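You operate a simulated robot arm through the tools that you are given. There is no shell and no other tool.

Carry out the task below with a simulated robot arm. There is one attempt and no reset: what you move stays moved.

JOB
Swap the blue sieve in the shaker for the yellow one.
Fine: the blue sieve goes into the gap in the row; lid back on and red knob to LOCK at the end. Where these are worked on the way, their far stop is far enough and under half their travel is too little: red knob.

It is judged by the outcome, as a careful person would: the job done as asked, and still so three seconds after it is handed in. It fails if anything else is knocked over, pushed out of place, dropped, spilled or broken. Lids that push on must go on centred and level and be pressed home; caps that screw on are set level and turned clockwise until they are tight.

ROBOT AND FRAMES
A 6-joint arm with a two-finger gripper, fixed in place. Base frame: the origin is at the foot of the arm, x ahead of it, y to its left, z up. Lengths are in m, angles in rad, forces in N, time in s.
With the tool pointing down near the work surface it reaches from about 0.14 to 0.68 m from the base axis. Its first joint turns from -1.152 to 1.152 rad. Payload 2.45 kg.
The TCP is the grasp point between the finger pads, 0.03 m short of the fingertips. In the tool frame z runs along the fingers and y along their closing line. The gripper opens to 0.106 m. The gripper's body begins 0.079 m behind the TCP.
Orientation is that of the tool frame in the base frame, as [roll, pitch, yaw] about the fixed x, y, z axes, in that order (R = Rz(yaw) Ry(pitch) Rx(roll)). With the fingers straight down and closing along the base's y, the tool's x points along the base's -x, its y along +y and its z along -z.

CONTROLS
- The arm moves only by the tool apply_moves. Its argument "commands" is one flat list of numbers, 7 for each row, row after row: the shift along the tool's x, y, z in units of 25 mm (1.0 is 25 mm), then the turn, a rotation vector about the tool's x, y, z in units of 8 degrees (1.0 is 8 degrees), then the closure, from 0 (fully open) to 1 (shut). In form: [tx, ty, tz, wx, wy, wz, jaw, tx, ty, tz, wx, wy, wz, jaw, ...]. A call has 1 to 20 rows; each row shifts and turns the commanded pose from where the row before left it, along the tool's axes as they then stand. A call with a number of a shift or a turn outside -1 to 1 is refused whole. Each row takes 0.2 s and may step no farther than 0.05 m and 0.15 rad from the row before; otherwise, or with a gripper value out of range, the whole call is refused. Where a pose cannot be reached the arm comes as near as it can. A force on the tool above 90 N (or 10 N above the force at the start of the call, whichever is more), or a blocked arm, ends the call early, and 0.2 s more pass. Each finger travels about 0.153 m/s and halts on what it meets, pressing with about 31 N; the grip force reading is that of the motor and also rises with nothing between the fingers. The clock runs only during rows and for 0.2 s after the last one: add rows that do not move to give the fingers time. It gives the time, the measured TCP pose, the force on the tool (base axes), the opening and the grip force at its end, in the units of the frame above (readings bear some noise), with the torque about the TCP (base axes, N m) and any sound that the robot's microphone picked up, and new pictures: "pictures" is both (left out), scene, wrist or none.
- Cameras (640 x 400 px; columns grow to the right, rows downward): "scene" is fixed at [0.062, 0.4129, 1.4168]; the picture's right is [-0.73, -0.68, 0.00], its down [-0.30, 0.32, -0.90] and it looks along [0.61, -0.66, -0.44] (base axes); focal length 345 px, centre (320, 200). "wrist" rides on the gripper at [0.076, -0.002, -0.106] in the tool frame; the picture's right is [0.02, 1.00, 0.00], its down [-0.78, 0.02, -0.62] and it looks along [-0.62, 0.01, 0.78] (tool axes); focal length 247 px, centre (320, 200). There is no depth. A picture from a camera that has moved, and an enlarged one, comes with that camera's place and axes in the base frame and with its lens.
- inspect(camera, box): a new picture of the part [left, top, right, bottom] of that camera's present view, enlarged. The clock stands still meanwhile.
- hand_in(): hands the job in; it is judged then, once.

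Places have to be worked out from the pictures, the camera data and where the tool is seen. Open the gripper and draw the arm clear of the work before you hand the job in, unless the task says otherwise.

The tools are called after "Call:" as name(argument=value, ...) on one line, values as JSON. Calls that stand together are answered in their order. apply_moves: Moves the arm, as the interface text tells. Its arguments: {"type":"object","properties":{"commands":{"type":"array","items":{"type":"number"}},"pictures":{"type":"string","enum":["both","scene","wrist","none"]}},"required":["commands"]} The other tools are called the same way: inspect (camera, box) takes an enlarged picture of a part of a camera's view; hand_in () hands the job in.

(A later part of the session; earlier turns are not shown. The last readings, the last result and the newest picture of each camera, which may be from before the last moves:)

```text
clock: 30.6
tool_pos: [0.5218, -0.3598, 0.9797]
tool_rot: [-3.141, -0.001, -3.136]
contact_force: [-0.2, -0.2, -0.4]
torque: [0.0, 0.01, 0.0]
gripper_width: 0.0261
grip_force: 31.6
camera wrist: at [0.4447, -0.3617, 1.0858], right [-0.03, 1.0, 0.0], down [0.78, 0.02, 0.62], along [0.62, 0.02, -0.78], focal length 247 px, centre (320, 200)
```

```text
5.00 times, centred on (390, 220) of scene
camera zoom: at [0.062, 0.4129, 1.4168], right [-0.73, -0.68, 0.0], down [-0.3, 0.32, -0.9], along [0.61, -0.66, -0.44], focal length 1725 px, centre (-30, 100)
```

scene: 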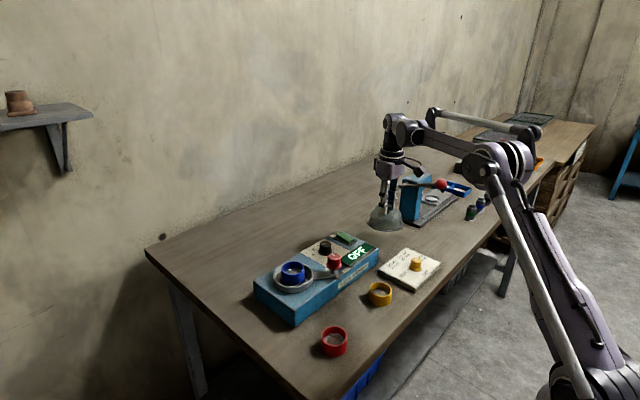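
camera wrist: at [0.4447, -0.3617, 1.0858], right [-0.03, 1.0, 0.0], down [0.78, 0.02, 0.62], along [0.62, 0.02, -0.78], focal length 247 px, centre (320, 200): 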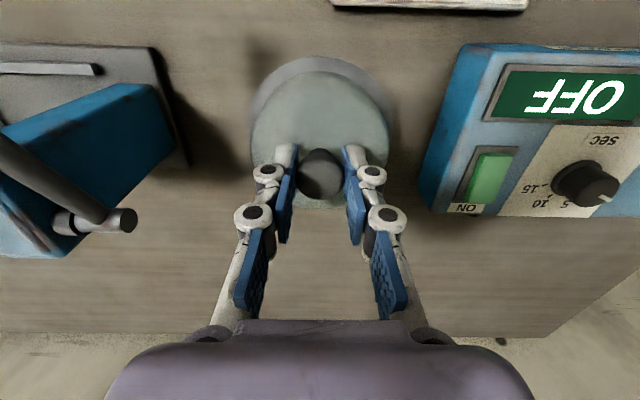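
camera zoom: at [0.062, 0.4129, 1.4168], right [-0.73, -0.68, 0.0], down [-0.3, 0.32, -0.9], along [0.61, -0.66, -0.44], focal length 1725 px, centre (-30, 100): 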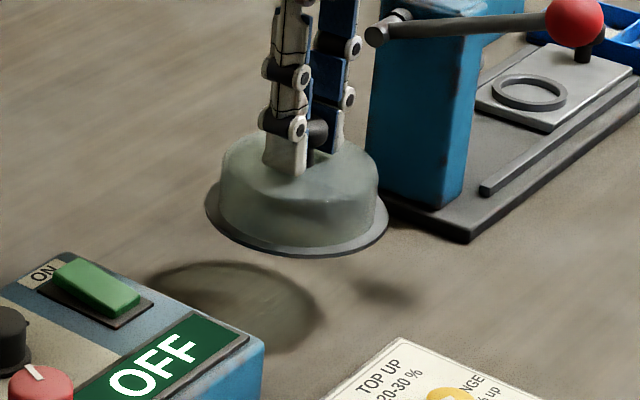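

The lid is still above the bench, as its shadow shows. I'll lower by 2.5 cm and then continue in smaller steps, watching the force.

Call:
apply_moves(commands=[0, 0, 0.4, 0, 0, 0, 1, 0, 0, 0.3, 0, 0, 0, 1, 0, 0, 0.3, 0, 0, 0, 1, 0, 0, 0, 0, 0, 0, 1], pictures="none")

Call:
inspect(camera="scene", box=[340, 180, 440, 260])

```text
clock: 31.6
tool_pos: [0.5201, -0.3597, 0.9549]
tool_rot: [3.142, -0.001, -3.135]
contact_force: [-0.1, 0.7, -0.8]
torque: [-0.02, 0.0, 0.02]
gripper_width: 0.0259
grip_force: 31.1
```

```text
5.00 times, centred on (390, 220) of scene
camera zoom: at [0.062, 0.4129, 1.4168], right [-0.73, -0.68, 0.0], down [-0.3, 0.32, -0.9], along [0.61, -0.66, -0.44], focal length 1725 px, centre (-30, 100)
```

zoom: 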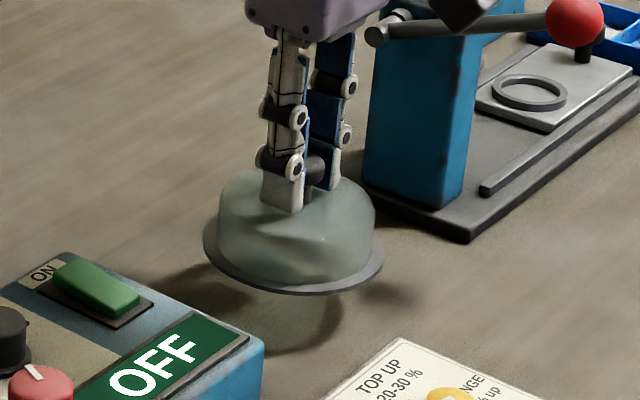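

The lid is perhaps 2 cm above the bench and the press is about 10 cm clear. I'll go down in 5 mm rows.

Call:
apply_moves(commands=[0, 0, 0.2, 0, 0, 0, 1, 0, 0, 0.2, 0, 0, 0, 1, 0, 0, 0.2, 0, 0, 0, 1, 0, 0, 0, 0, 0, 0, 1], pictures="none")

Call:
inspect(camera="scene", box=[340, 180, 440, 260])

```text
clock: 32.6
tool_pos: [0.5199, -0.3598, 0.9396]
tool_rot: [3.14, -0.001, -3.136]
contact_force: [0.7, -0.4, -0.6]
torque: [-0.02, -0.01, 0.0]
gripper_width: 0.026
grip_force: 30.8
```

```text
5.00 times, centred on (390, 220) of scene
camera zoom: at [0.062, 0.4129, 1.4168], right [-0.73, -0.68, 0.0], down [-0.3, 0.32, -0.9], along [0.61, -0.66, -0.44], focal length 1725 px, centre (-30, 100)
```

zoom: 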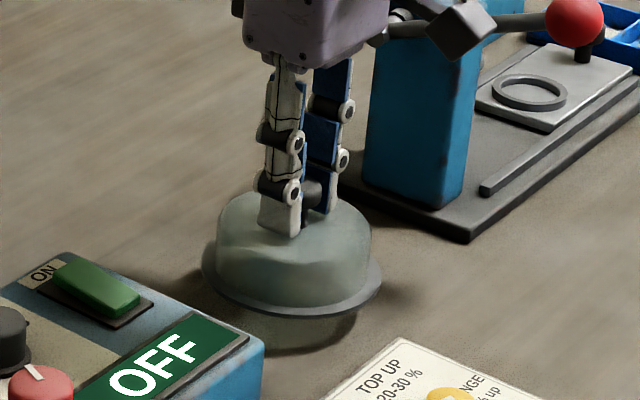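

The gap to the shadow has nearly closed. I'll take 2.5 mm rows now.

Call:
apply_moves(commands=[0, 0, 0.1, 0, 0, 0, 1, 0, 0, 0.1, 0, 0, 0, 1, 0, 0, 0.1, 0, 0, 0, 1, 0, 0, 0, 0, 0, 0, 1], pictures="none")

Call:
inspect(camera="scene", box=[340, 180, 440, 260])

```text
clock: 33.6
tool_pos: [0.5198, -0.3595, 0.9334]
tool_rot: [-3.141, 0.0, -3.136]
contact_force: [-1.2, 0.4, -1.9]
torque: [0.04, 0.01, 0.02]
gripper_width: 0.0259
grip_force: 30.4
```

```text
5.00 times, centred on (390, 220) of scene
camera zoom: at [0.062, 0.4129, 1.4168], right [-0.73, -0.68, 0.0], down [-0.3, 0.32, -0.9], along [0.61, -0.66, -0.44], focal length 1725 px, centre (-30, 100)
```

zoom: 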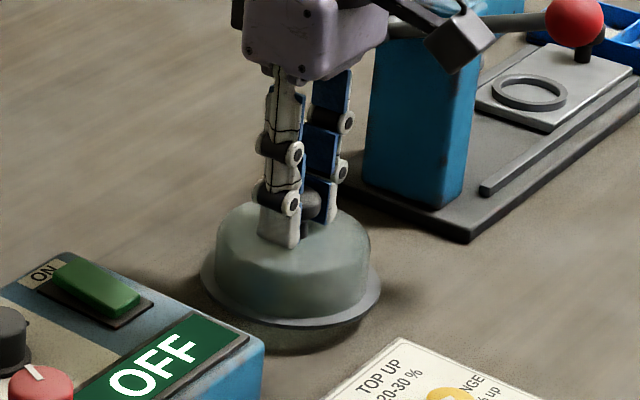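

Call:
apply_moves(commands=[0, 0, 0.1, 0, 0, 0, 1, 0, 0, 0.1, 0, 0, 0, 1, 0, 0, 0, 0, 0, 0, 1], pictures="none")

Call:
inspect(camera="scene", box=[340, 180, 440, 260])

```text
clock: 34.4
tool_pos: [0.5205, -0.3589, 0.9276]
tool_rot: [3.141, 0.0, -3.136]
contact_force: [-0.6, -0.1, 0.0]
torque: [-0.01, 0.02, -0.01]
gripper_width: 0.0259
grip_force: 30.8
```

```text
5.00 times, centred on (390, 220) of scene
camera zoom: at [0.062, 0.4129, 1.4168], right [-0.73, -0.68, 0.0], down [-0.3, 0.32, -0.9], along [0.61, -0.66, -0.44], focal length 1725 px, centre (-30, 100)
```

zoom: 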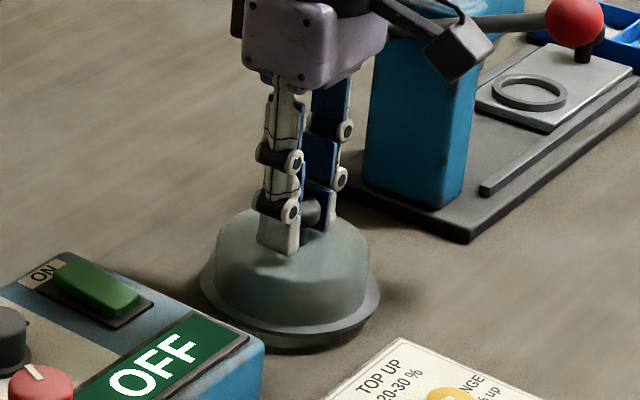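

No contact yet. I'll keep going in 2 mm rows.

Call:
apply_moves(commands=[0, 0, 0.08, 0, 0, 0, 1, 0, 0, 0.08, 0, 0, 0, 1, 0, 0, 0, 0, 0, 0, 1], pictures="none")

```text
clock: 35.2
tool_pos: [0.5202, -0.3614, 0.9237]
tool_rot: [-3.141, -0.001, -3.136]
contact_force: [-0.1, -0.1, -1.1]
torque: [0.03, 0.0, -0.04]
gripper_width: 0.026
grip_force: 30.8
```

Call:
apply_moves(commands=[0, 0, 0.08, 0, 0, 0, 1, 0, 0, 0.08, 0, 0, 0, 1, 0, 0, 0, 0, 0, 0, 1], pictures="none")

Call:
inspect(camera="scene", box=[340, 180, 440, 260])

```text
clock: 36.0
tool_pos: [0.5207, -0.3603, 0.9193]
tool_rot: [3.141, 0.001, -3.136]
contact_force: [-0.4, -0.3, -1.4]
torque: [0.01, -0.04, 0.02]
gripper_width: 0.0263
grip_force: 30.9
```

```text
5.00 times, centred on (390, 220) of scene
camera zoom: at [0.062, 0.4129, 1.4168], right [-0.73, -0.68, 0.0], down [-0.3, 0.32, -0.9], along [0.61, -0.66, -0.44], focal length 1725 px, centre (-30, 100)
```

zoom: 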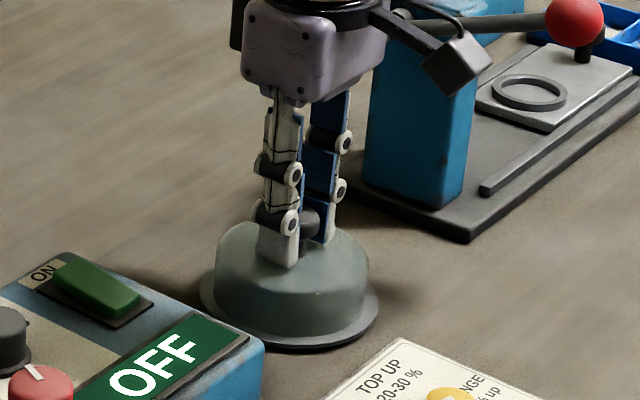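

The lid is nearly down. I'll use finer steps until a force shows.

Call:
apply_moves(commands=[0, 0, 0.05, 0, 0, 0, 1, 0, 0, 0.05, 0, 0, 0, 1, 0, 0, 0, 0, 0, 0, 1], pictures="none")

```text
clock: 36.8
tool_pos: [0.5195, -0.3595, 0.9169]
tool_rot: [3.14, -0.002, -3.136]
contact_force: [0.2, 0.4, -0.8]
torque: [-0.05, -0.01, 0.01]
gripper_width: 0.0259
grip_force: 31.4
```

Call:
apply_moves(commands=[0, 0, 0.05, 0, 0, 0, 1, 0, 0, 0.05, 0, 0, 0, 1, 0, 0, 0, 0, 0, 0, 1], pictures="none")

Call:
inspect(camera="scene", box=[350, 200, 430, 260])

```text
clock: 37.6
tool_pos: [0.5198, -0.3597, 0.9166]
tool_rot: [-3.141, -0.001, -3.135]
contact_force: [-0.3, -1.9, 29.1]
torque: [0.02, 0.06, -0.04]
gripper_width: 0.026
grip_force: 31.1
```

```text
6.67 times, centred on (390, 230) of scene
camera zoom: at [0.0615, 0.4132, 1.4167], right [-0.73, -0.68, 0.0], down [-0.3, 0.32, -0.9], along [0.61, -0.66, -0.44], focal length 2300 px, centre (-147, 0)
```

zoom: 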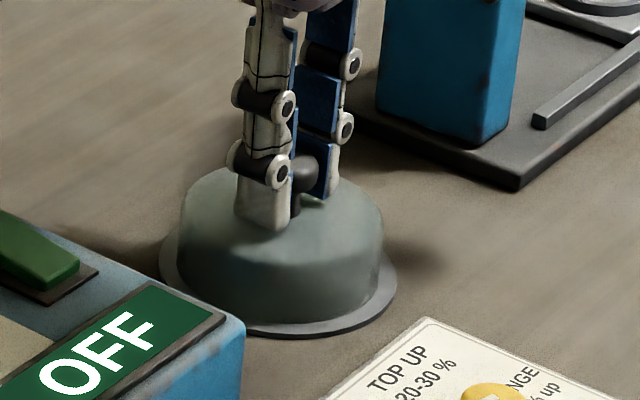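

The lid touched the bench at TCP z 0.9166 with 29 N. I'll relieve that slightly, open, and rise straight up.

Call:
apply_moves(commands=[0, 0, -0.025, 0, 0, 0, 1, 0, 0, 0, 0, 0, 0, 0.4, 0, 0, 0, 0, 0, 0, 0.4, 0, 0, -0.4, 0, 0, 0, 0.4, 0, 0, -0.8, 0, 0, 0, 0.4, 0, 0, -0.9, 0, 0, 0, 0.4, 0, 0, -0.9, 0, 0, 0, 0.4, 0, 0, -0.9, 0, 0, 0, 0.4, 0, 0, -0.9, 0, 0, 0, 0.4, 0, 0, -0.9, 0, 0, 0, 0.4, 0, 0, 0, 0, 0, 0, 0])

Call:
inspect(camera="wrist", box=[220, 60, 420, 185])

Call:
inspect(camera="scene", box=[250, 250, 350, 320])

```text
clock: 40.0
tool_pos: [0.5204, -0.3595, 1.058]
tool_rot: [-3.141, 0.0, -3.137]
contact_force: [0.3, 0.0, 0.3]
torque: [-0.01, 0.03, 0.03]
gripper_width: 0.1062
grip_force: 0.1
camera wrist: at [0.4444, -0.3617, 1.1647], right [-0.03, 1.0, 0.0], down [0.78, 0.02, 0.62], along [0.62, 0.02, -0.78], focal length 247 px, centre (320, 200)
```

scene: 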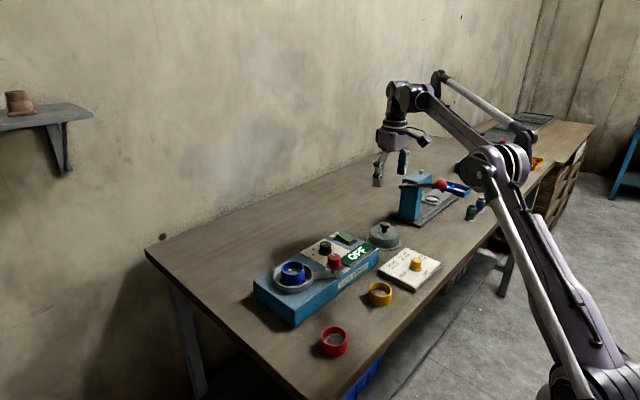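
wrist: 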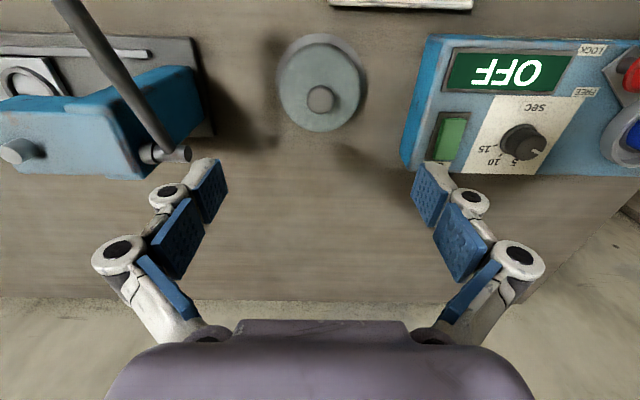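

```text
3.20 times, centred on (320, 122) of wrist
camera zoom: at [0.4444, -0.3617, 1.1647], right [-0.03, 1.0, 0.0], down [0.78, 0.02, 0.62], along [0.62, 0.02, -0.78], focal length 790 px, centre (320, 448)
```

zoom: 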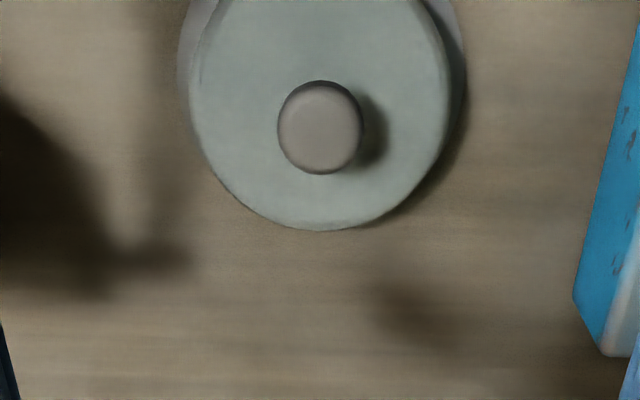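

```text
5.71 times, centred on (300, 285) of scene
camera zoom: at [0.062, 0.4129, 1.4168], right [-0.73, -0.68, 0.0], down [-0.3, 0.32, -0.9], along [0.61, -0.66, -0.44], focal length 1972 px, centre (434, -286)
```

zoom: 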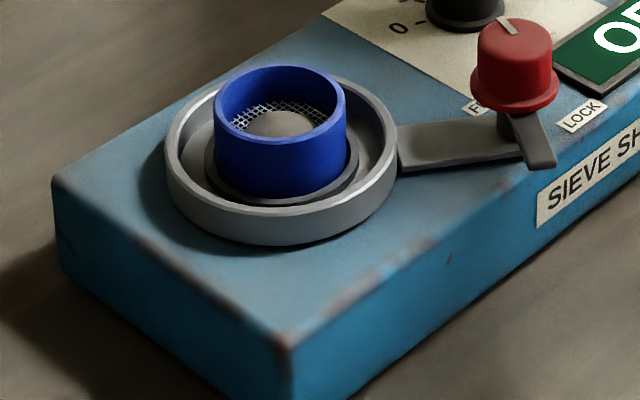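

The lid is on the bench, level, with its knob at (0.520, -0.359). The blue sieve is about 51 mm across, its rim near z 0.9385 and the cup's rim about 2 cm lower. I'll move back over the blue sieve to check its centre.

Call:
apply_moves(commands=[-0.036, 0.9427, 0, 0, 0, 0, 0, -0.036, 0.9427, 0, 0, 0, 0, 0, -0.036, 0.9427, 0, 0, 0, 0, 0, -0.036, 0.9427, 0, 0, 0, 0, 0, -0.036, 0.9427, 0, 0, 0, 0, 0, -0.036, 0.9427, 0, 0, 0, 0, 0, -0.036, 0.9427, 0, 0, 0, 0, 0, -0.036, 0.9427, 0, 0, 0, 0, 0, -0.036, 0.9427, 0, 0, 0, 0, 0, -0.036, 0.9427, 0, 0, 0, 0, 0, -0.036, 0.9427, 0, 0, 0, 0, 0, -0.036, 0.9427, 0, 0, 0, 0, 0, -0.036, 0.9427, 0, 0, 0, 0, 0, -0.036, 0.9427, 0, 0, 0, 0, 0, -0.036, 0.9427, 0, 0, 0, 0, 0, 0, 0, 0, 0, 0, 0, 0])

Call:
inspect(camera="wrist", box=[240, 40, 400, 140])

```text
clock: 43.4
tool_pos: [0.5319, -0.007, 1.0578]
tool_rot: [-3.141, -0.001, -3.135]
contact_force: [0.7, -0.6, -0.6]
torque: [0.01, -0.01, 0.01]
gripper_width: 0.106
grip_force: 0.1
camera wrist: at [0.4563, -0.0075, 1.1635], right [-0.03, 1.0, 0.0], down [0.78, 0.02, 0.62], along [0.62, 0.02, -0.78], focal length 247 px, centre (320, 200)
```

scene: 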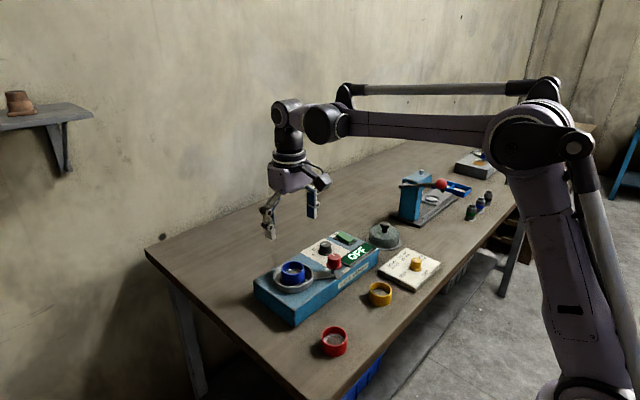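
wrist: 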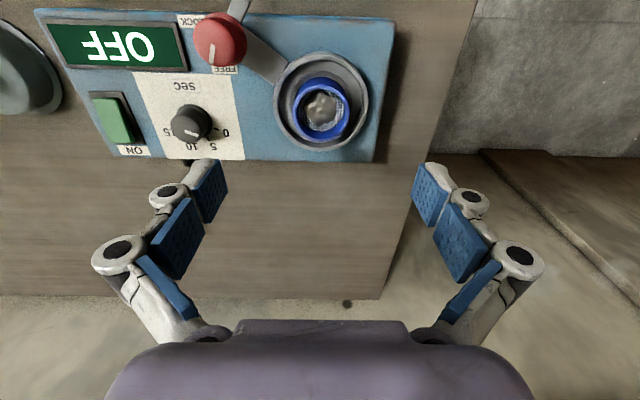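

```text
4.00 times, centred on (320, 90) of wrist
camera zoom: at [0.4563, -0.0075, 1.1635], right [-0.03, 1.0, 0.0], down [0.78, 0.02, 0.62], along [0.62, 0.02, -0.78], focal length 988 px, centre (320, 640)
```

zoom: 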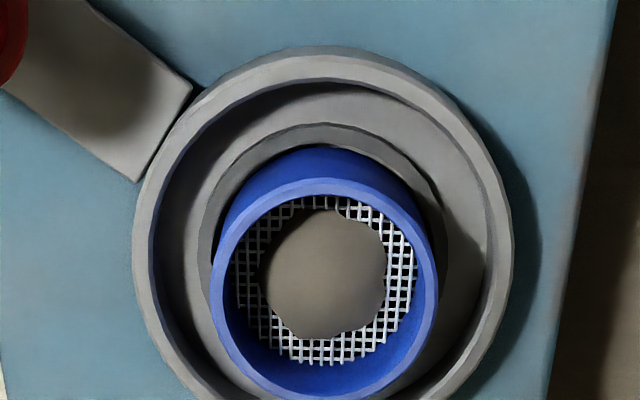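

The blue rim's centre is at (0.533, -0.004), with a diameter of 51.6 mm. I'll set the fingers to about 75 mm and descend to TCP z 0.949, which keeps the tips just above the cup's rim.

Call:
apply_moves(commands=[-0.064, 0.1, 0.6, 0, 0, 0, 0.3, 0, 0, 0.75, 0, 0, 0, 0.3, 0, 0, 0.75, 0, 0, 0, 0.3, 0, 0, 0.75, 0, 0, 0, 0.3, 0, 0, 0.75, 0, 0, 0, 0.3, 0, 0, 0.73, 0, 0, 0, 0.3, 0, 0, 0, 0, 0, 0, 0.3])

Call:
inspect(camera="scene", box=[240, 230, 340, 300])

Call:
inspect(camera="wrist", box=[220, 80, 420, 205])

```text
clock: 45.0
tool_pos: [0.5327, -0.0024, 0.9488]
tool_rot: [3.14, -0.001, -3.137]
contact_force: [-0.5, -0.6, 1.2]
torque: [-0.02, -0.05, 0.03]
gripper_width: 0.0741
grip_force: 0.1
camera wrist: at [0.4576, -0.0035, 1.055], right [-0.03, 1.0, 0.0], down [0.78, 0.02, 0.62], along [0.62, 0.02, -0.78], focal length 247 px, centre (320, 200)
```

scene: 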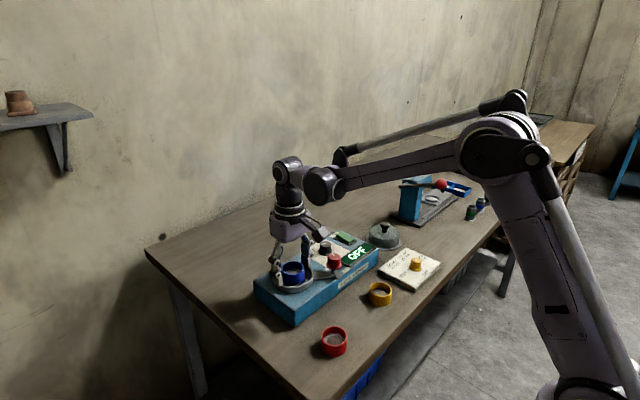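
wrist: 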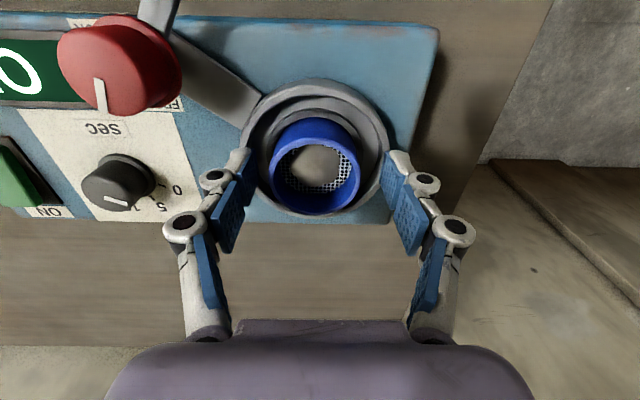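

```text
5.71 times, centred on (290, 265) of scene
camera zoom: at [0.062, 0.4129, 1.4168], right [-0.73, -0.68, 0.0], down [-0.3, 0.32, -0.9], along [0.61, -0.66, -0.44], focal length 1972 px, centre (491, -171)
```

zoom: 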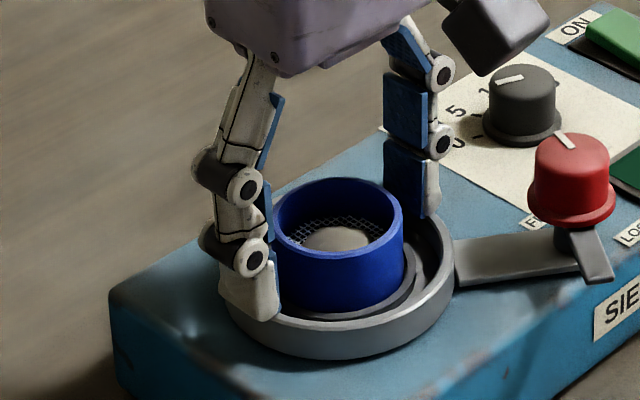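

```text
3.20 times, centred on (320, 142) of wrist
camera zoom: at [0.4576, -0.0035, 1.055], right [-0.03, 1.0, 0.0], down [0.78, 0.02, 0.62], along [0.62, 0.02, -0.78], focal length 790 px, centre (320, 384)
```

zoom: 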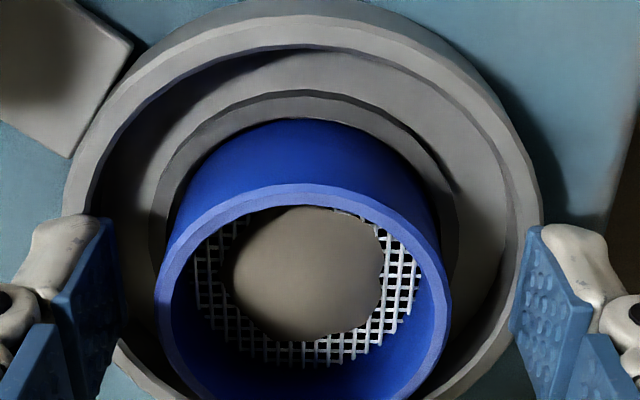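

In the wrist view the sieve sits about 2.7 mm to -y of the mid-line between the fingers. I'll correct that, close, and lift slowly.

Call:
apply_moves(commands=[0, -0.11, 0, 0, 0, 0, 0.3, 0, 0, 0, 0, 0, 0, 0.3, 0, 0, 0, 0, 0, 0, 1, 0, 0, 0, 0, 0, 0, 1, 0, 0, 0, 0, 0, 0, 1], pictures="wrist")

Call:
inspect(camera="scene", box=[240, 230, 340, 300])

```text
clock: 46.2
tool_pos: [0.5334, -0.0061, 0.9501]
tool_rot: [3.141, 0.002, -3.138]
contact_force: [2.5, -2.0, 44.2]
torque: [-0.14, -0.18, 0.0]
gripper_width: 0.0512
grip_force: 30.3
camera wrist: at [0.4577, -0.0069, 1.0565], right [-0.03, 1.0, 0.0], down [0.78, 0.02, 0.62], along [0.62, 0.02, -0.78], focal length 247 px, centre (320, 200)
```

wrist: 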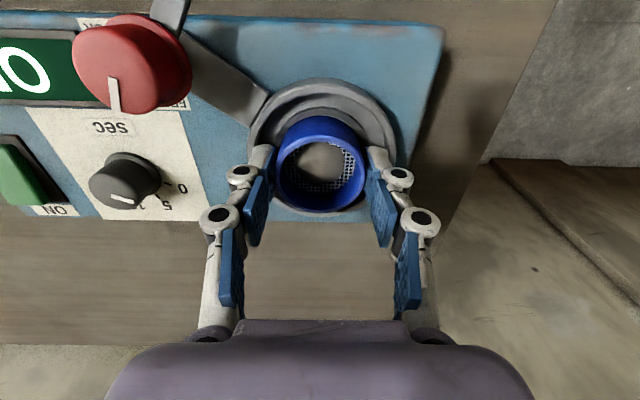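

```text
5.71 times, centred on (290, 265) of scene
camera zoom: at [0.0613, 0.4129, 1.4168], right [-0.73, -0.68, 0.0], down [-0.3, 0.32, -0.9], along [0.61, -0.66, -0.44], focal length 1972 px, centre (491, -171)
```

zoom: 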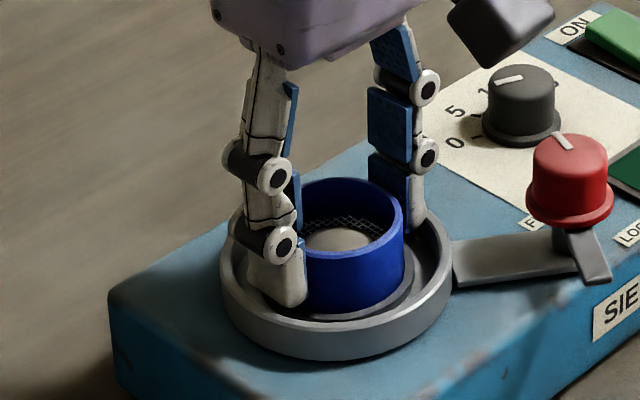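

The fingers hold the sieve at 51 mm. The 44 N upward push suggests the tips are resting on the socket's collar, and lifting will relieve that. I'll lift slowly and check that the sieve comes out level.

Call:
apply_moves(commands=[0, 0, -0.1, 0, 0, 0, 1, 0, 0, -0.1, 0, 0, 0, 1, 0, 0, -0.2, 0, 0, 0, 1, 0, 0, -0.3, 0, 0, 0, 1, 0, 0, -0.4, 0, 0, 0, 1, 0, 0, -0.4, 0, 0, 0, 1, 0, 0, 0, 0, 0, 0, 1])

Call:
inspect(camera="scene", box=[240, 210, 340, 300])

Call:
inspect(camera="wrist", box=[220, 80, 420, 225])

```text
clock: 47.8
tool_pos: [0.5332, -0.006, 0.9859]
tool_rot: [-3.141, 0.001, -3.135]
contact_force: [-0.5, -1.0, -0.9]
torque: [-0.04, 0.0, 0.01]
gripper_width: 0.0511
grip_force: 31.1
camera wrist: at [0.4573, -0.0075, 1.0922], right [-0.03, 1.0, 0.0], down [0.78, 0.02, 0.62], along [0.62, 0.02, -0.78], focal length 247 px, centre (320, 200)
```

scene: 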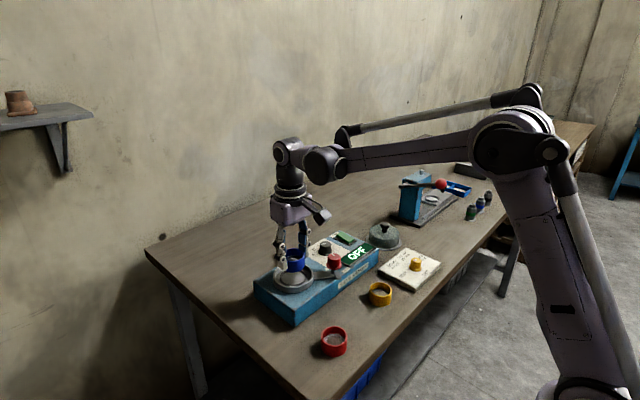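
wrist: 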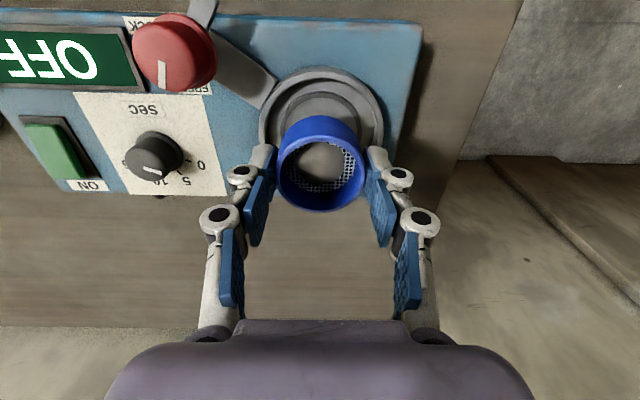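

```text
4.44 times, centred on (290, 255) of scene
camera zoom: at [0.062, 0.4129, 1.4168], right [-0.73, -0.68, 0.0], down [-0.3, 0.32, -0.9], along [0.61, -0.66, -0.44], focal length 1534 px, centre (453, -44)
```

zoom: 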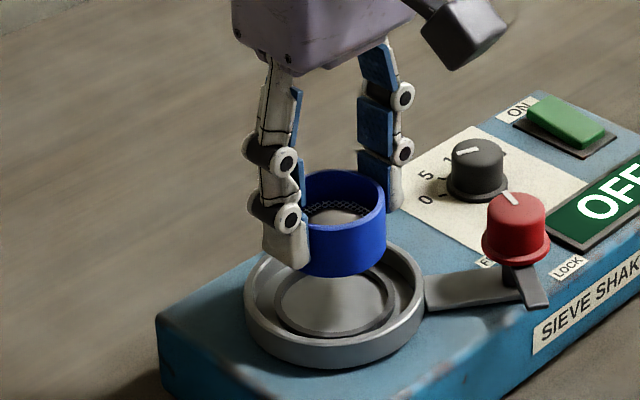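

```text
2.76 times, centred on (320, 152) of wrist
camera zoom: at [0.4573, -0.0075, 1.0922], right [-0.03, 1.0, 0.0], down [0.78, 0.02, 0.62], along [0.62, 0.02, -0.78], focal length 681 px, centre (320, 331)
```

zoom: 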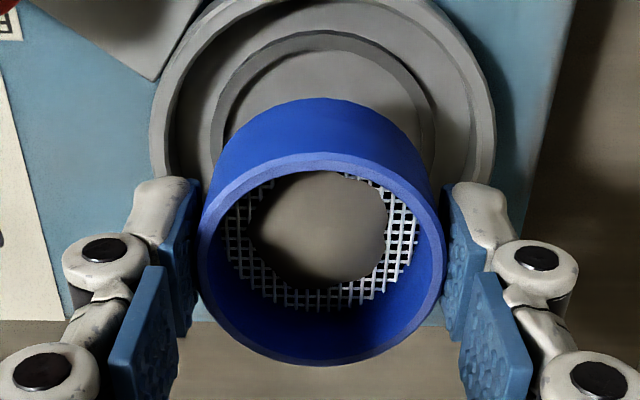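

The blue sieve came out level. I'll rise a little more and carry it back toward the row, stopping where the wrist camera can see yellow and red.

Call:
apply_moves(commands=[0, 0, -0.8, 0, 0, 0, 1, 0, 0, -0.9, 0, 0, 0, 1, 0.6, -0.25, -0.4, 0, 0, 0, 1, 0.8, -0.3, -0.4, 0, 0, 0, 1, 0.8, -0.3, 0, 0, 0, 0, 1, 0.8, -0.3, 0, 0, 0, 0, 1, 0.8, -0.3, 0, 0, 0, 0, 1, 0.7, -0.3, 0, 0, 0, 0, 1, 0, 0, 0, 0, 0, 0, 1])

Call:
inspect(camera="wrist", box=[180, 0, 440, 140])

Call:
inspect(camera="scene", box=[300, 260, 420, 370])

```text
clock: 49.8
tool_pos: [0.4206, -0.0496, 1.0491]
tool_rot: [3.139, -0.002, -3.136]
contact_force: [0.6, -0.8, -1.1]
torque: [0.0, 0.0, 0.0]
gripper_width: 0.051
grip_force: 31.4
camera wrist: at [0.3446, -0.0523, 1.1552], right [-0.03, 1.0, 0.0], down [0.78, 0.02, 0.62], along [0.62, 0.02, -0.78], focal length 247 px, centre (320, 200)
```

scene: 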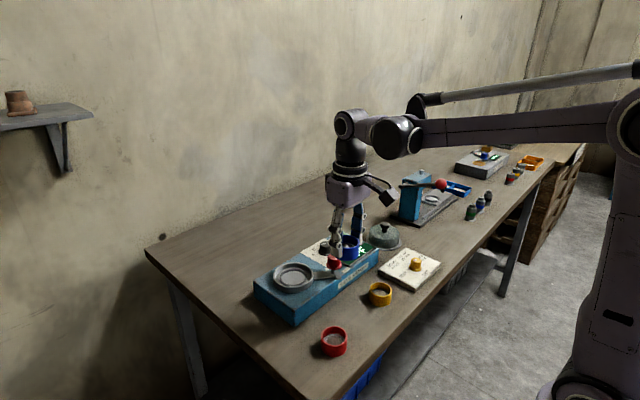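
wrist: 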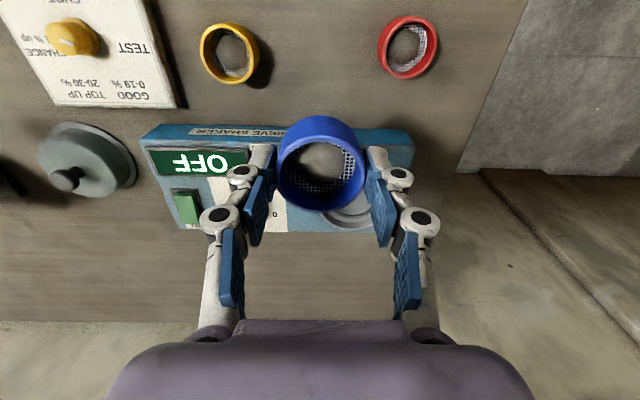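

```text
2.46 times, centred on (310, 70) of wrist
camera zoom: at [0.3446, -0.0523, 1.1552], right [-0.03, 1.0, 0.0], down [0.78, 0.02, 0.62], along [0.62, 0.02, -0.78], focal length 608 px, centre (345, 520)
```

zoom: 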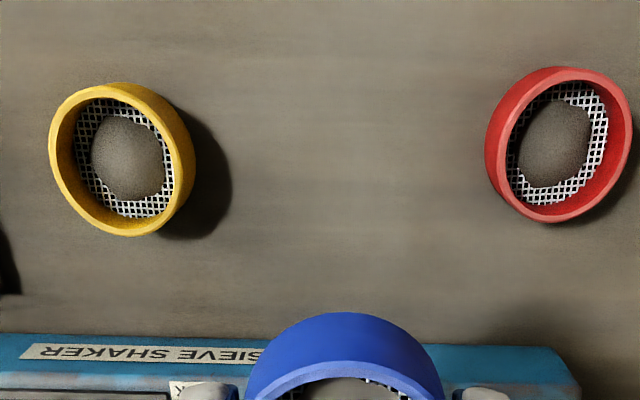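

```text
3.64 times, centred on (360, 315) of scene
camera zoom: at [0.062, 0.4129, 1.4168], right [-0.73, -0.68, 0.0], down [-0.3, 0.32, -0.9], along [0.61, -0.66, -0.44], focal length 1255 px, centre (174, -218)
```

zoom: 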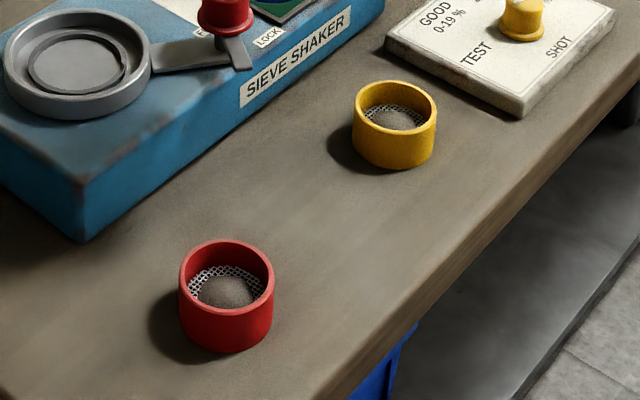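

Triangulation gives yellow at (0.386, -0.144), red at (0.376, 0.037) and rims near z 0.875, so the middle of the gap is about (0.381, -0.053). I'll move over it, lower partway and verify the spacing.

Call:
apply_moves(commands=[0.77, -0.07, 0, 0, 0, 0, 1, 0.77, -0.07, 0.4, 0, 0, 0, 1, 0, 0, 0.8, 0, 0, 0, 1, 0, 0, 0.8, 0, 0, 0, 1, 0, 0, 0.8, 0, 0, 0, 1, 0, 0, 0.8, 0, 0, 0, 1, 0, 0, 0.8, 0, 0, 0, 1, 0, 0, 0, 0, 0, 0, 1])

Call:
inspect(camera="scene", box=[300, 250, 420, 370])

```text
clock: 51.6
tool_pos: [0.3836, -0.0545, 0.9394]
tool_rot: [3.141, 0.0, -3.137]
contact_force: [0.3, 0.8, -1.3]
torque: [0.04, -0.02, 0.01]
gripper_width: 0.0511
grip_force: 31.6
camera wrist: at [0.3071, -0.0567, 1.0456], right [-0.03, 1.0, 0.0], down [0.78, 0.02, 0.62], along [0.62, 0.02, -0.78], focal length 247 px, centre (320, 200)
```

scene: 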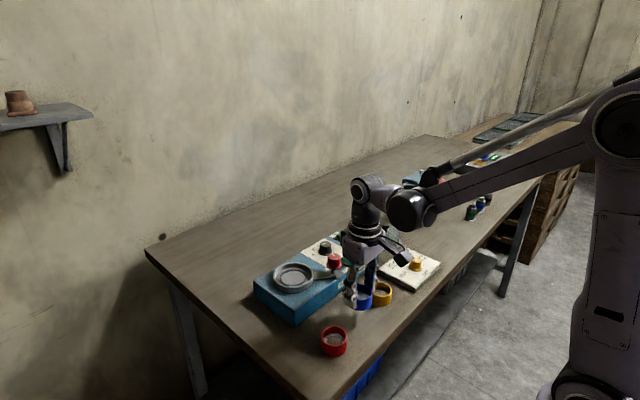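
wrist: 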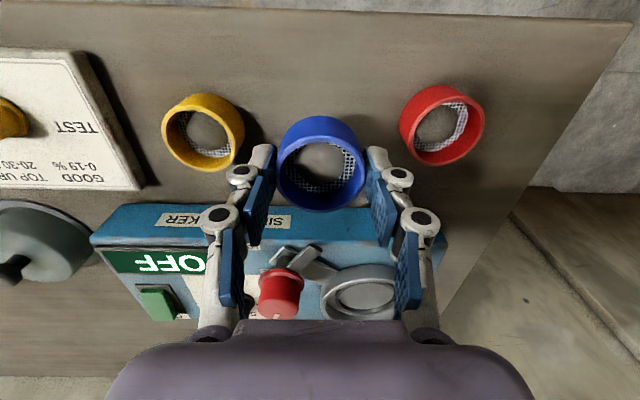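

```text
3.33 times, centred on (360, 310) of scene
camera zoom: at [0.062, 0.4129, 1.4168], right [-0.73, -0.68, 0.0], down [-0.3, 0.32, -0.9], along [0.61, -0.66, -0.44], focal length 1150 px, centre (187, -167)
```

zoom: 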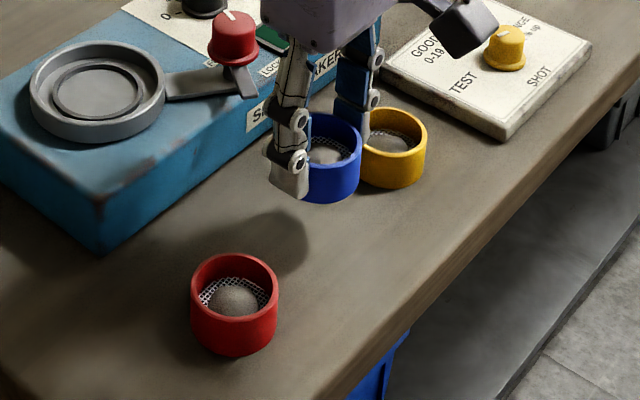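

From here the row gives a midpoint of about (0.382, -0.052), so I'm within 2 mm. I'll make that small correction and lower most of the way.

Call:
apply_moves(commands=[0.04, 0.08, 0.4, 0, 0, 0, 1, 0, 0, 0.4, 0, 0, 0, 1, 0, 0, 0.4, 0, 0, 0, 1, 0, 0, 0.3, 0, 0, 0, 1, 0, 0, 0, 0, 0, 0, 1], pictures="wrist")

Call:
inspect(camera="scene", box=[320, 260, 420, 330])

```text
clock: 52.8
tool_pos: [0.3825, -0.0512, 0.9014]
tool_rot: [-3.14, 0.0, -3.138]
contact_force: [0.1, -0.6, -0.7]
torque: [-0.02, 0.0, -0.01]
gripper_width: 0.0514
grip_force: 30.6
camera wrist: at [0.3064, -0.0534, 1.0087], right [-0.03, 1.0, 0.0], down [0.78, 0.02, 0.62], along [0.62, 0.02, -0.78], focal length 247 px, centre (320, 200)
```

wrist: 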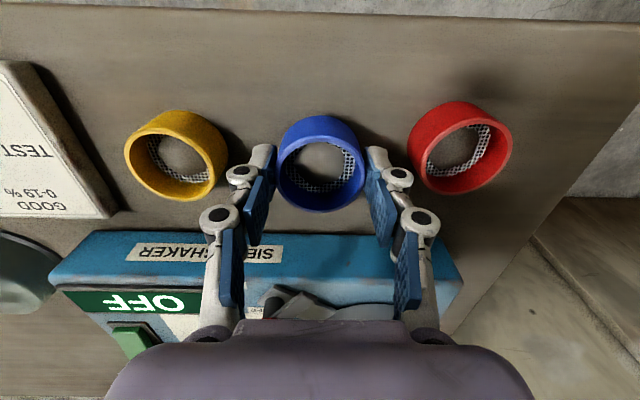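

```text
5.71 times, centred on (370, 295) of scene
camera zoom: at [0.062, 0.4129, 1.4168], right [-0.73, -0.68, 0.0], down [-0.3, 0.32, -0.9], along [0.61, -0.66, -0.44], focal length 1972 px, centre (34, -343)
```

zoom: 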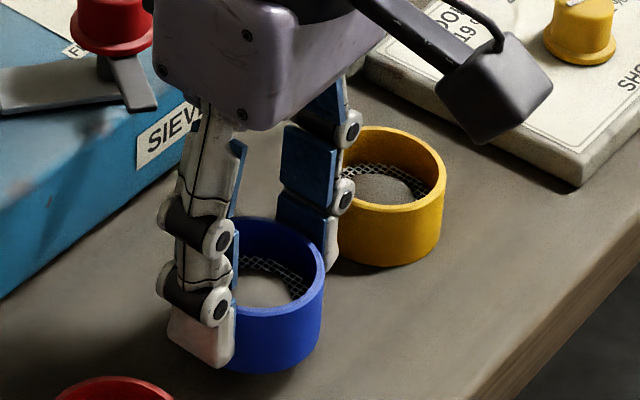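

The blue sieve is centred between its neighbours. I'll lower it in small steps until it touches the bench.

Call:
apply_moves(commands=[0, 0, 0.1, 0, 0, 0, 1, 0, 0, 0.1, 0, 0, 0, 1, 0, 0, 0.08, 0, 0, 0, 1, 0, 0, 0, 0, 0, 0, 1], pictures="none")

Call:
inspect(camera="scene", box=[320, 260, 420, 330])

```text
clock: 53.8
tool_pos: [0.3818, -0.0517, 0.8956]
tool_rot: [-3.141, 0.002, -3.137]
contact_force: [0.6, -0.8, -1.2]
torque: [0.0, 0.01, -0.01]
gripper_width: 0.0512
grip_force: 30.9
```

```text
5.71 times, centred on (370, 295) of scene
camera zoom: at [0.062, 0.4129, 1.4168], right [-0.73, -0.68, 0.0], down [-0.3, 0.32, -0.9], along [0.61, -0.66, -0.44], focal length 1972 px, centre (34, -343)
```

zoom: 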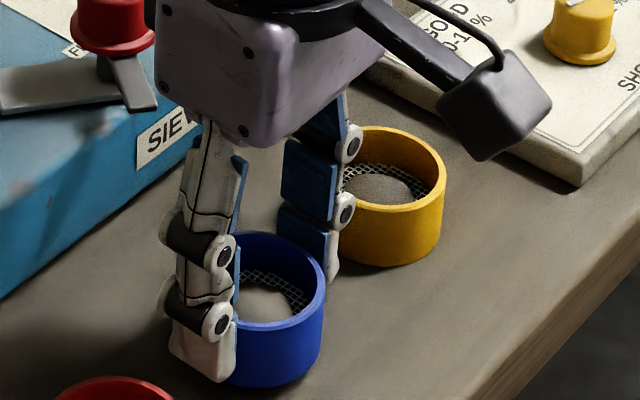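

Call:
apply_moves(commands=[0, 0, 0.06, 0, 0, 0, 1, 0, 0, 0.06, 0, 0, 0, 1, 0, 0, 0, 0, 0, 0, 1], pictures="none")

```text
clock: 54.6
tool_pos: [0.3825, -0.0523, 0.8916]
tool_rot: [3.141, -0.001, -3.136]
contact_force: [0.2, 0.4, -1.3]
torque: [-0.02, 0.01, 0.03]
gripper_width: 0.0512
grip_force: 31.2
```

No contact yet at TCP z 0.8916. I'll continue in 1.5 mm rows.

Call:
apply_moves(commands=[0, 0, 0.06, 0, 0, 0, 1, 0, 0, 0.04, 0, 0, 0, 1, 0, 0, 0, 0, 0, 0, 1], pictures="none")

Call:
inspect(camera="scene", box=[320, 260, 420, 330])

```text
clock: 55.4
tool_pos: [0.3816, -0.0533, 0.891]
tool_rot: [3.141, 0.0, -3.136]
contact_force: [-0.1, -0.1, 8.9]
torque: [-0.02, 0.02, 0.0]
gripper_width: 0.0511
grip_force: 31.0
```

```text
5.71 times, centred on (370, 295) of scene
camera zoom: at [0.0619, 0.4129, 1.4168], right [-0.73, -0.68, 0.0], down [-0.3, 0.32, -0.9], along [0.61, -0.66, -0.44], focal length 1972 px, centre (34, -343)
```

zoom: 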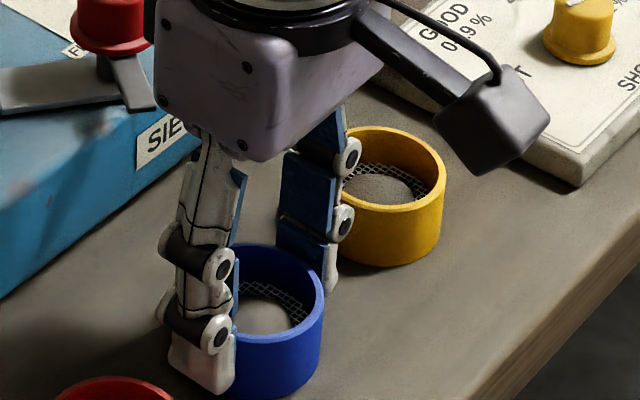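

The blue sieve is resting on the bench, with contact at TCP z of about 0.890. I'll open modestly so the fingers stay clear of the neighbours, and rise.

Call:
apply_moves(commands=[0, 0, 0, 0, 0, 0, 0.85, 0, 0, 0, 0, 0, 0, 0.4, 0, 0, 0, 0, 0, 0, 0.4, 0, 0, -0.3, 0, 0, 0, 0.4, 0, 0, -0.8, 0, 0, 0, 0.4, 0, 0, -0.9, 0, 0, 0, 0.4, 0, 0, -0.9, 0, 0, 0, 0.4, 0, 0, -0.9, 0, 0, 0, 0.4, 0, 0, 0, 0, 0, 0, 0.3])

Call:
inspect(camera="wrist", box=[160, 40, 480, 240])

Call:
inspect(camera="scene", box=[300, 260, 420, 360])

```text
clock: 57.4
tool_pos: [0.3823, -0.0527, 0.9831]
tool_rot: [-3.141, -0.001, -3.135]
contact_force: [0.3, -0.2, 0.0]
torque: [0.0, 0.02, 0.04]
gripper_width: 0.0742
grip_force: 0.1
camera wrist: at [0.3059, -0.054, 1.0899], right [-0.03, 1.0, 0.0], down [0.78, 0.02, 0.62], along [0.62, 0.02, -0.78], focal length 247 px, centre (320, 200)
```

scene: 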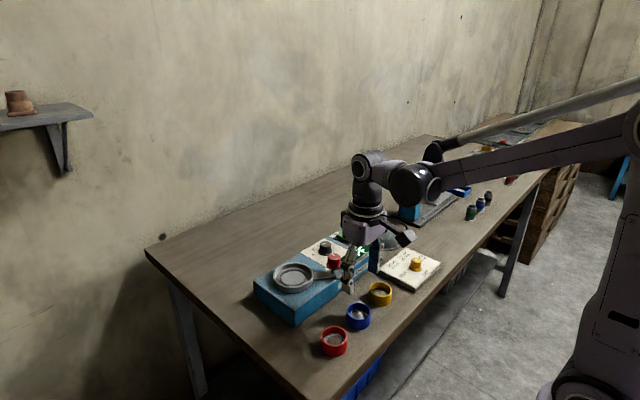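
wrist: 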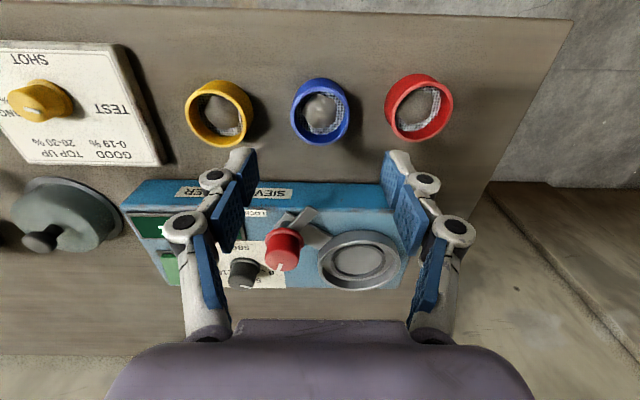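

```text
2.00 times, centred on (320, 140) of wrist
camera zoom: at [0.3059, -0.054, 1.0899], right [-0.03, 1.0, 0.0], down [0.78, 0.02, 0.62], along [0.62, 0.02, -0.78], focal length 494 px, centre (320, 320)
```

zoom: 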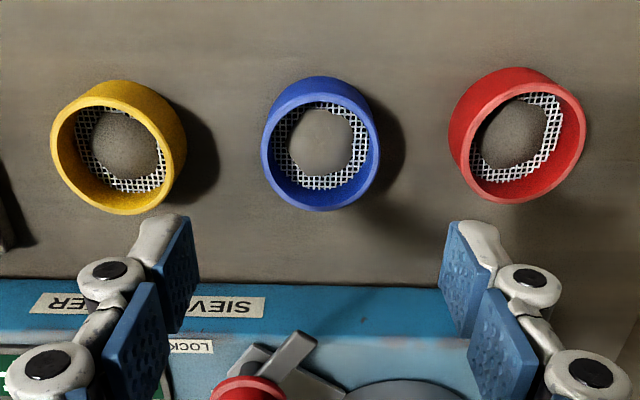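

```text
4.00 times, centred on (360, 310) of scene
camera zoom: at [0.062, 0.4129, 1.4168], right [-0.73, -0.68, 0.0], down [-0.3, 0.32, -0.9], along [0.61, -0.66, -0.44], focal length 1380 px, centre (160, -240)
```

zoom: 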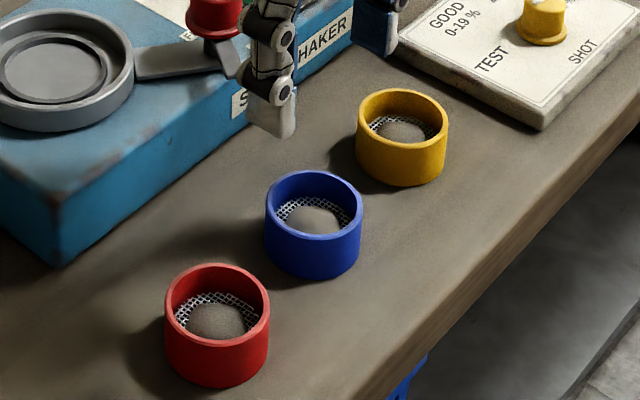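

The blue sieve stands neatly in the row. I'll shift over the yellow sieve, about (0.3855, -0.144).

Call:
apply_moves(commands=[-0.033, -0.913, 0, 0, 0, 0, 0.3, -0.033, -0.913, 0, 0, 0, 0, 0.3, -0.033, -0.913, 0, 0, 0, 0, 0.3, -0.033, -0.913, 0, 0, 0, 0, 0.3, 0, 0, 0.6, 0, 0, 0, 0.3, 0, 0, 0.6, 0, 0, 0, 0.3, 0, 0, 0, 0, 0, 0, 0.3])

Call:
inspect(camera="wrist", box=[220, 80, 420, 205])

```text
clock: 59.0
tool_pos: [0.3857, -0.1434, 0.9551]
tool_rot: [-3.141, -0.001, -3.137]
contact_force: [-0.1, 0.3, -0.2]
torque: [-0.01, -0.01, -0.01]
gripper_width: 0.0743
grip_force: 0.1
camera wrist: at [0.3097, -0.1441, 1.0601], right [-0.03, 1.0, 0.0], down [0.78, 0.02, 0.62], along [0.62, 0.02, -0.78], focal length 247 px, centre (320, 200)
```

scene: 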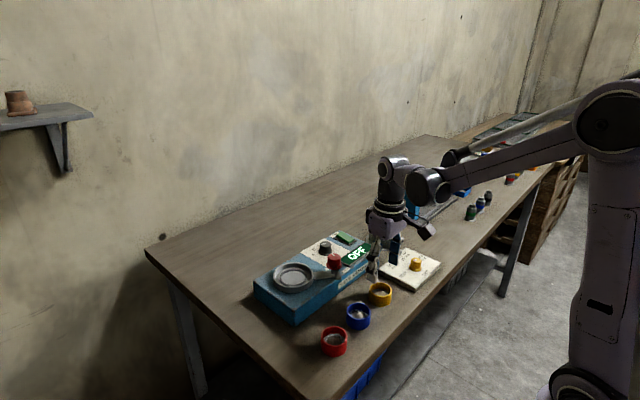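
wrist: 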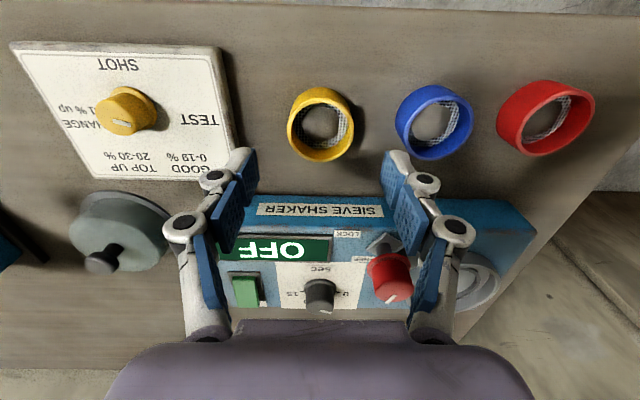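

```text
3.20 times, centred on (320, 142) of wrist
camera zoom: at [0.3097, -0.1441, 1.0601], right [-0.03, 1.0, 0.0], down [0.78, 0.02, 0.62], along [0.62, 0.02, -0.78], focal length 790 px, centre (320, 384)
```

zoom: 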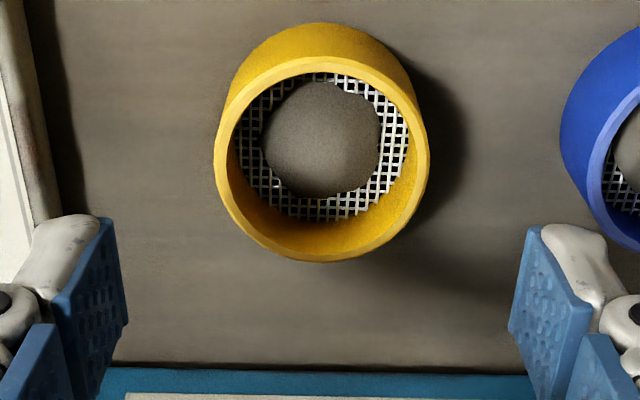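

The yellow sieve is centred under the gripper. I'll descend to TCP z 0.893, which is 3 mm higher on the rim than the grip I used for blue, so the tips will clear the shaker's collar later. Then I'll close.

Call:
apply_moves(commands=[0, 0, 0.7, 0, 0, 0, 0.3, 0, 0, 0.7, 0, 0, 0, 0.3, 0, 0, 0.6, 0, 0, 0, 0.3, 0, 0, 0.46, 0, 0, 0, 0.3, 0, 0, 0, 0, 0, 0, 0.3])

Call:
inspect(camera="wrist", box=[220, 80, 420, 225])

```text
clock: 60.2
tool_pos: [0.3859, -0.1433, 0.8919]
tool_rot: [-3.141, -0.001, -3.135]
contact_force: [0.8, 0.1, 0.3]
torque: [0.0, -0.01, -0.01]
gripper_width: 0.0742
grip_force: 0.0
camera wrist: at [0.3097, -0.1444, 0.9987], right [-0.03, 1.0, 0.0], down [0.78, 0.02, 0.62], along [0.62, 0.02, -0.78], focal length 247 px, centre (320, 200)
```

scene: 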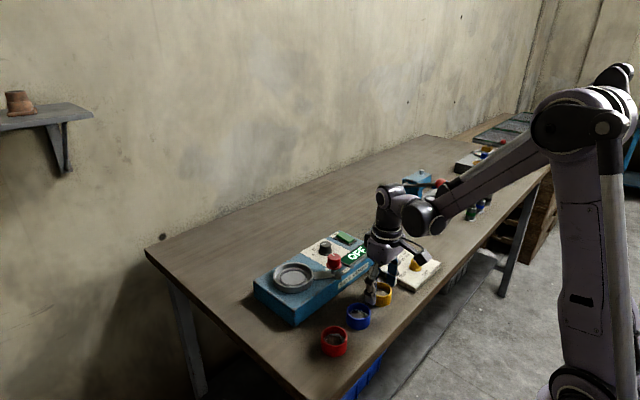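
wrist: 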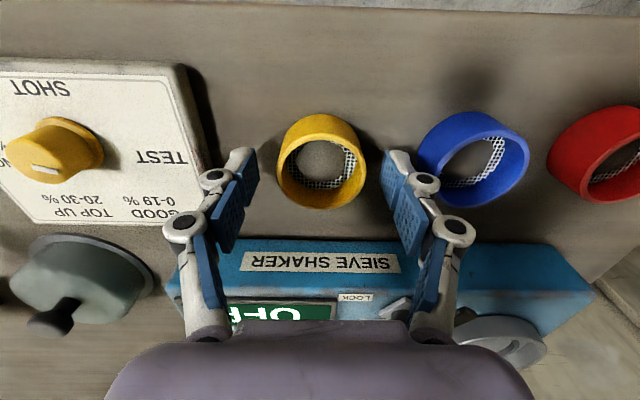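

```text
2.76 times, centred on (320, 152) of wrist
camera zoom: at [0.3097, -0.1444, 0.9987], right [-0.03, 1.0, 0.0], down [0.78, 0.02, 0.62], along [0.62, 0.02, -0.78], focal length 681 px, centre (320, 331)
```

zoom: 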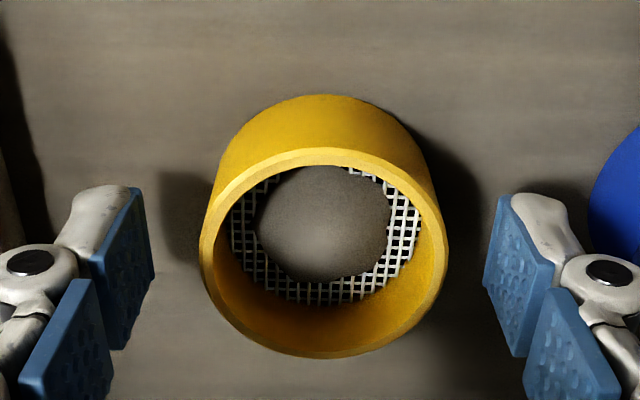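

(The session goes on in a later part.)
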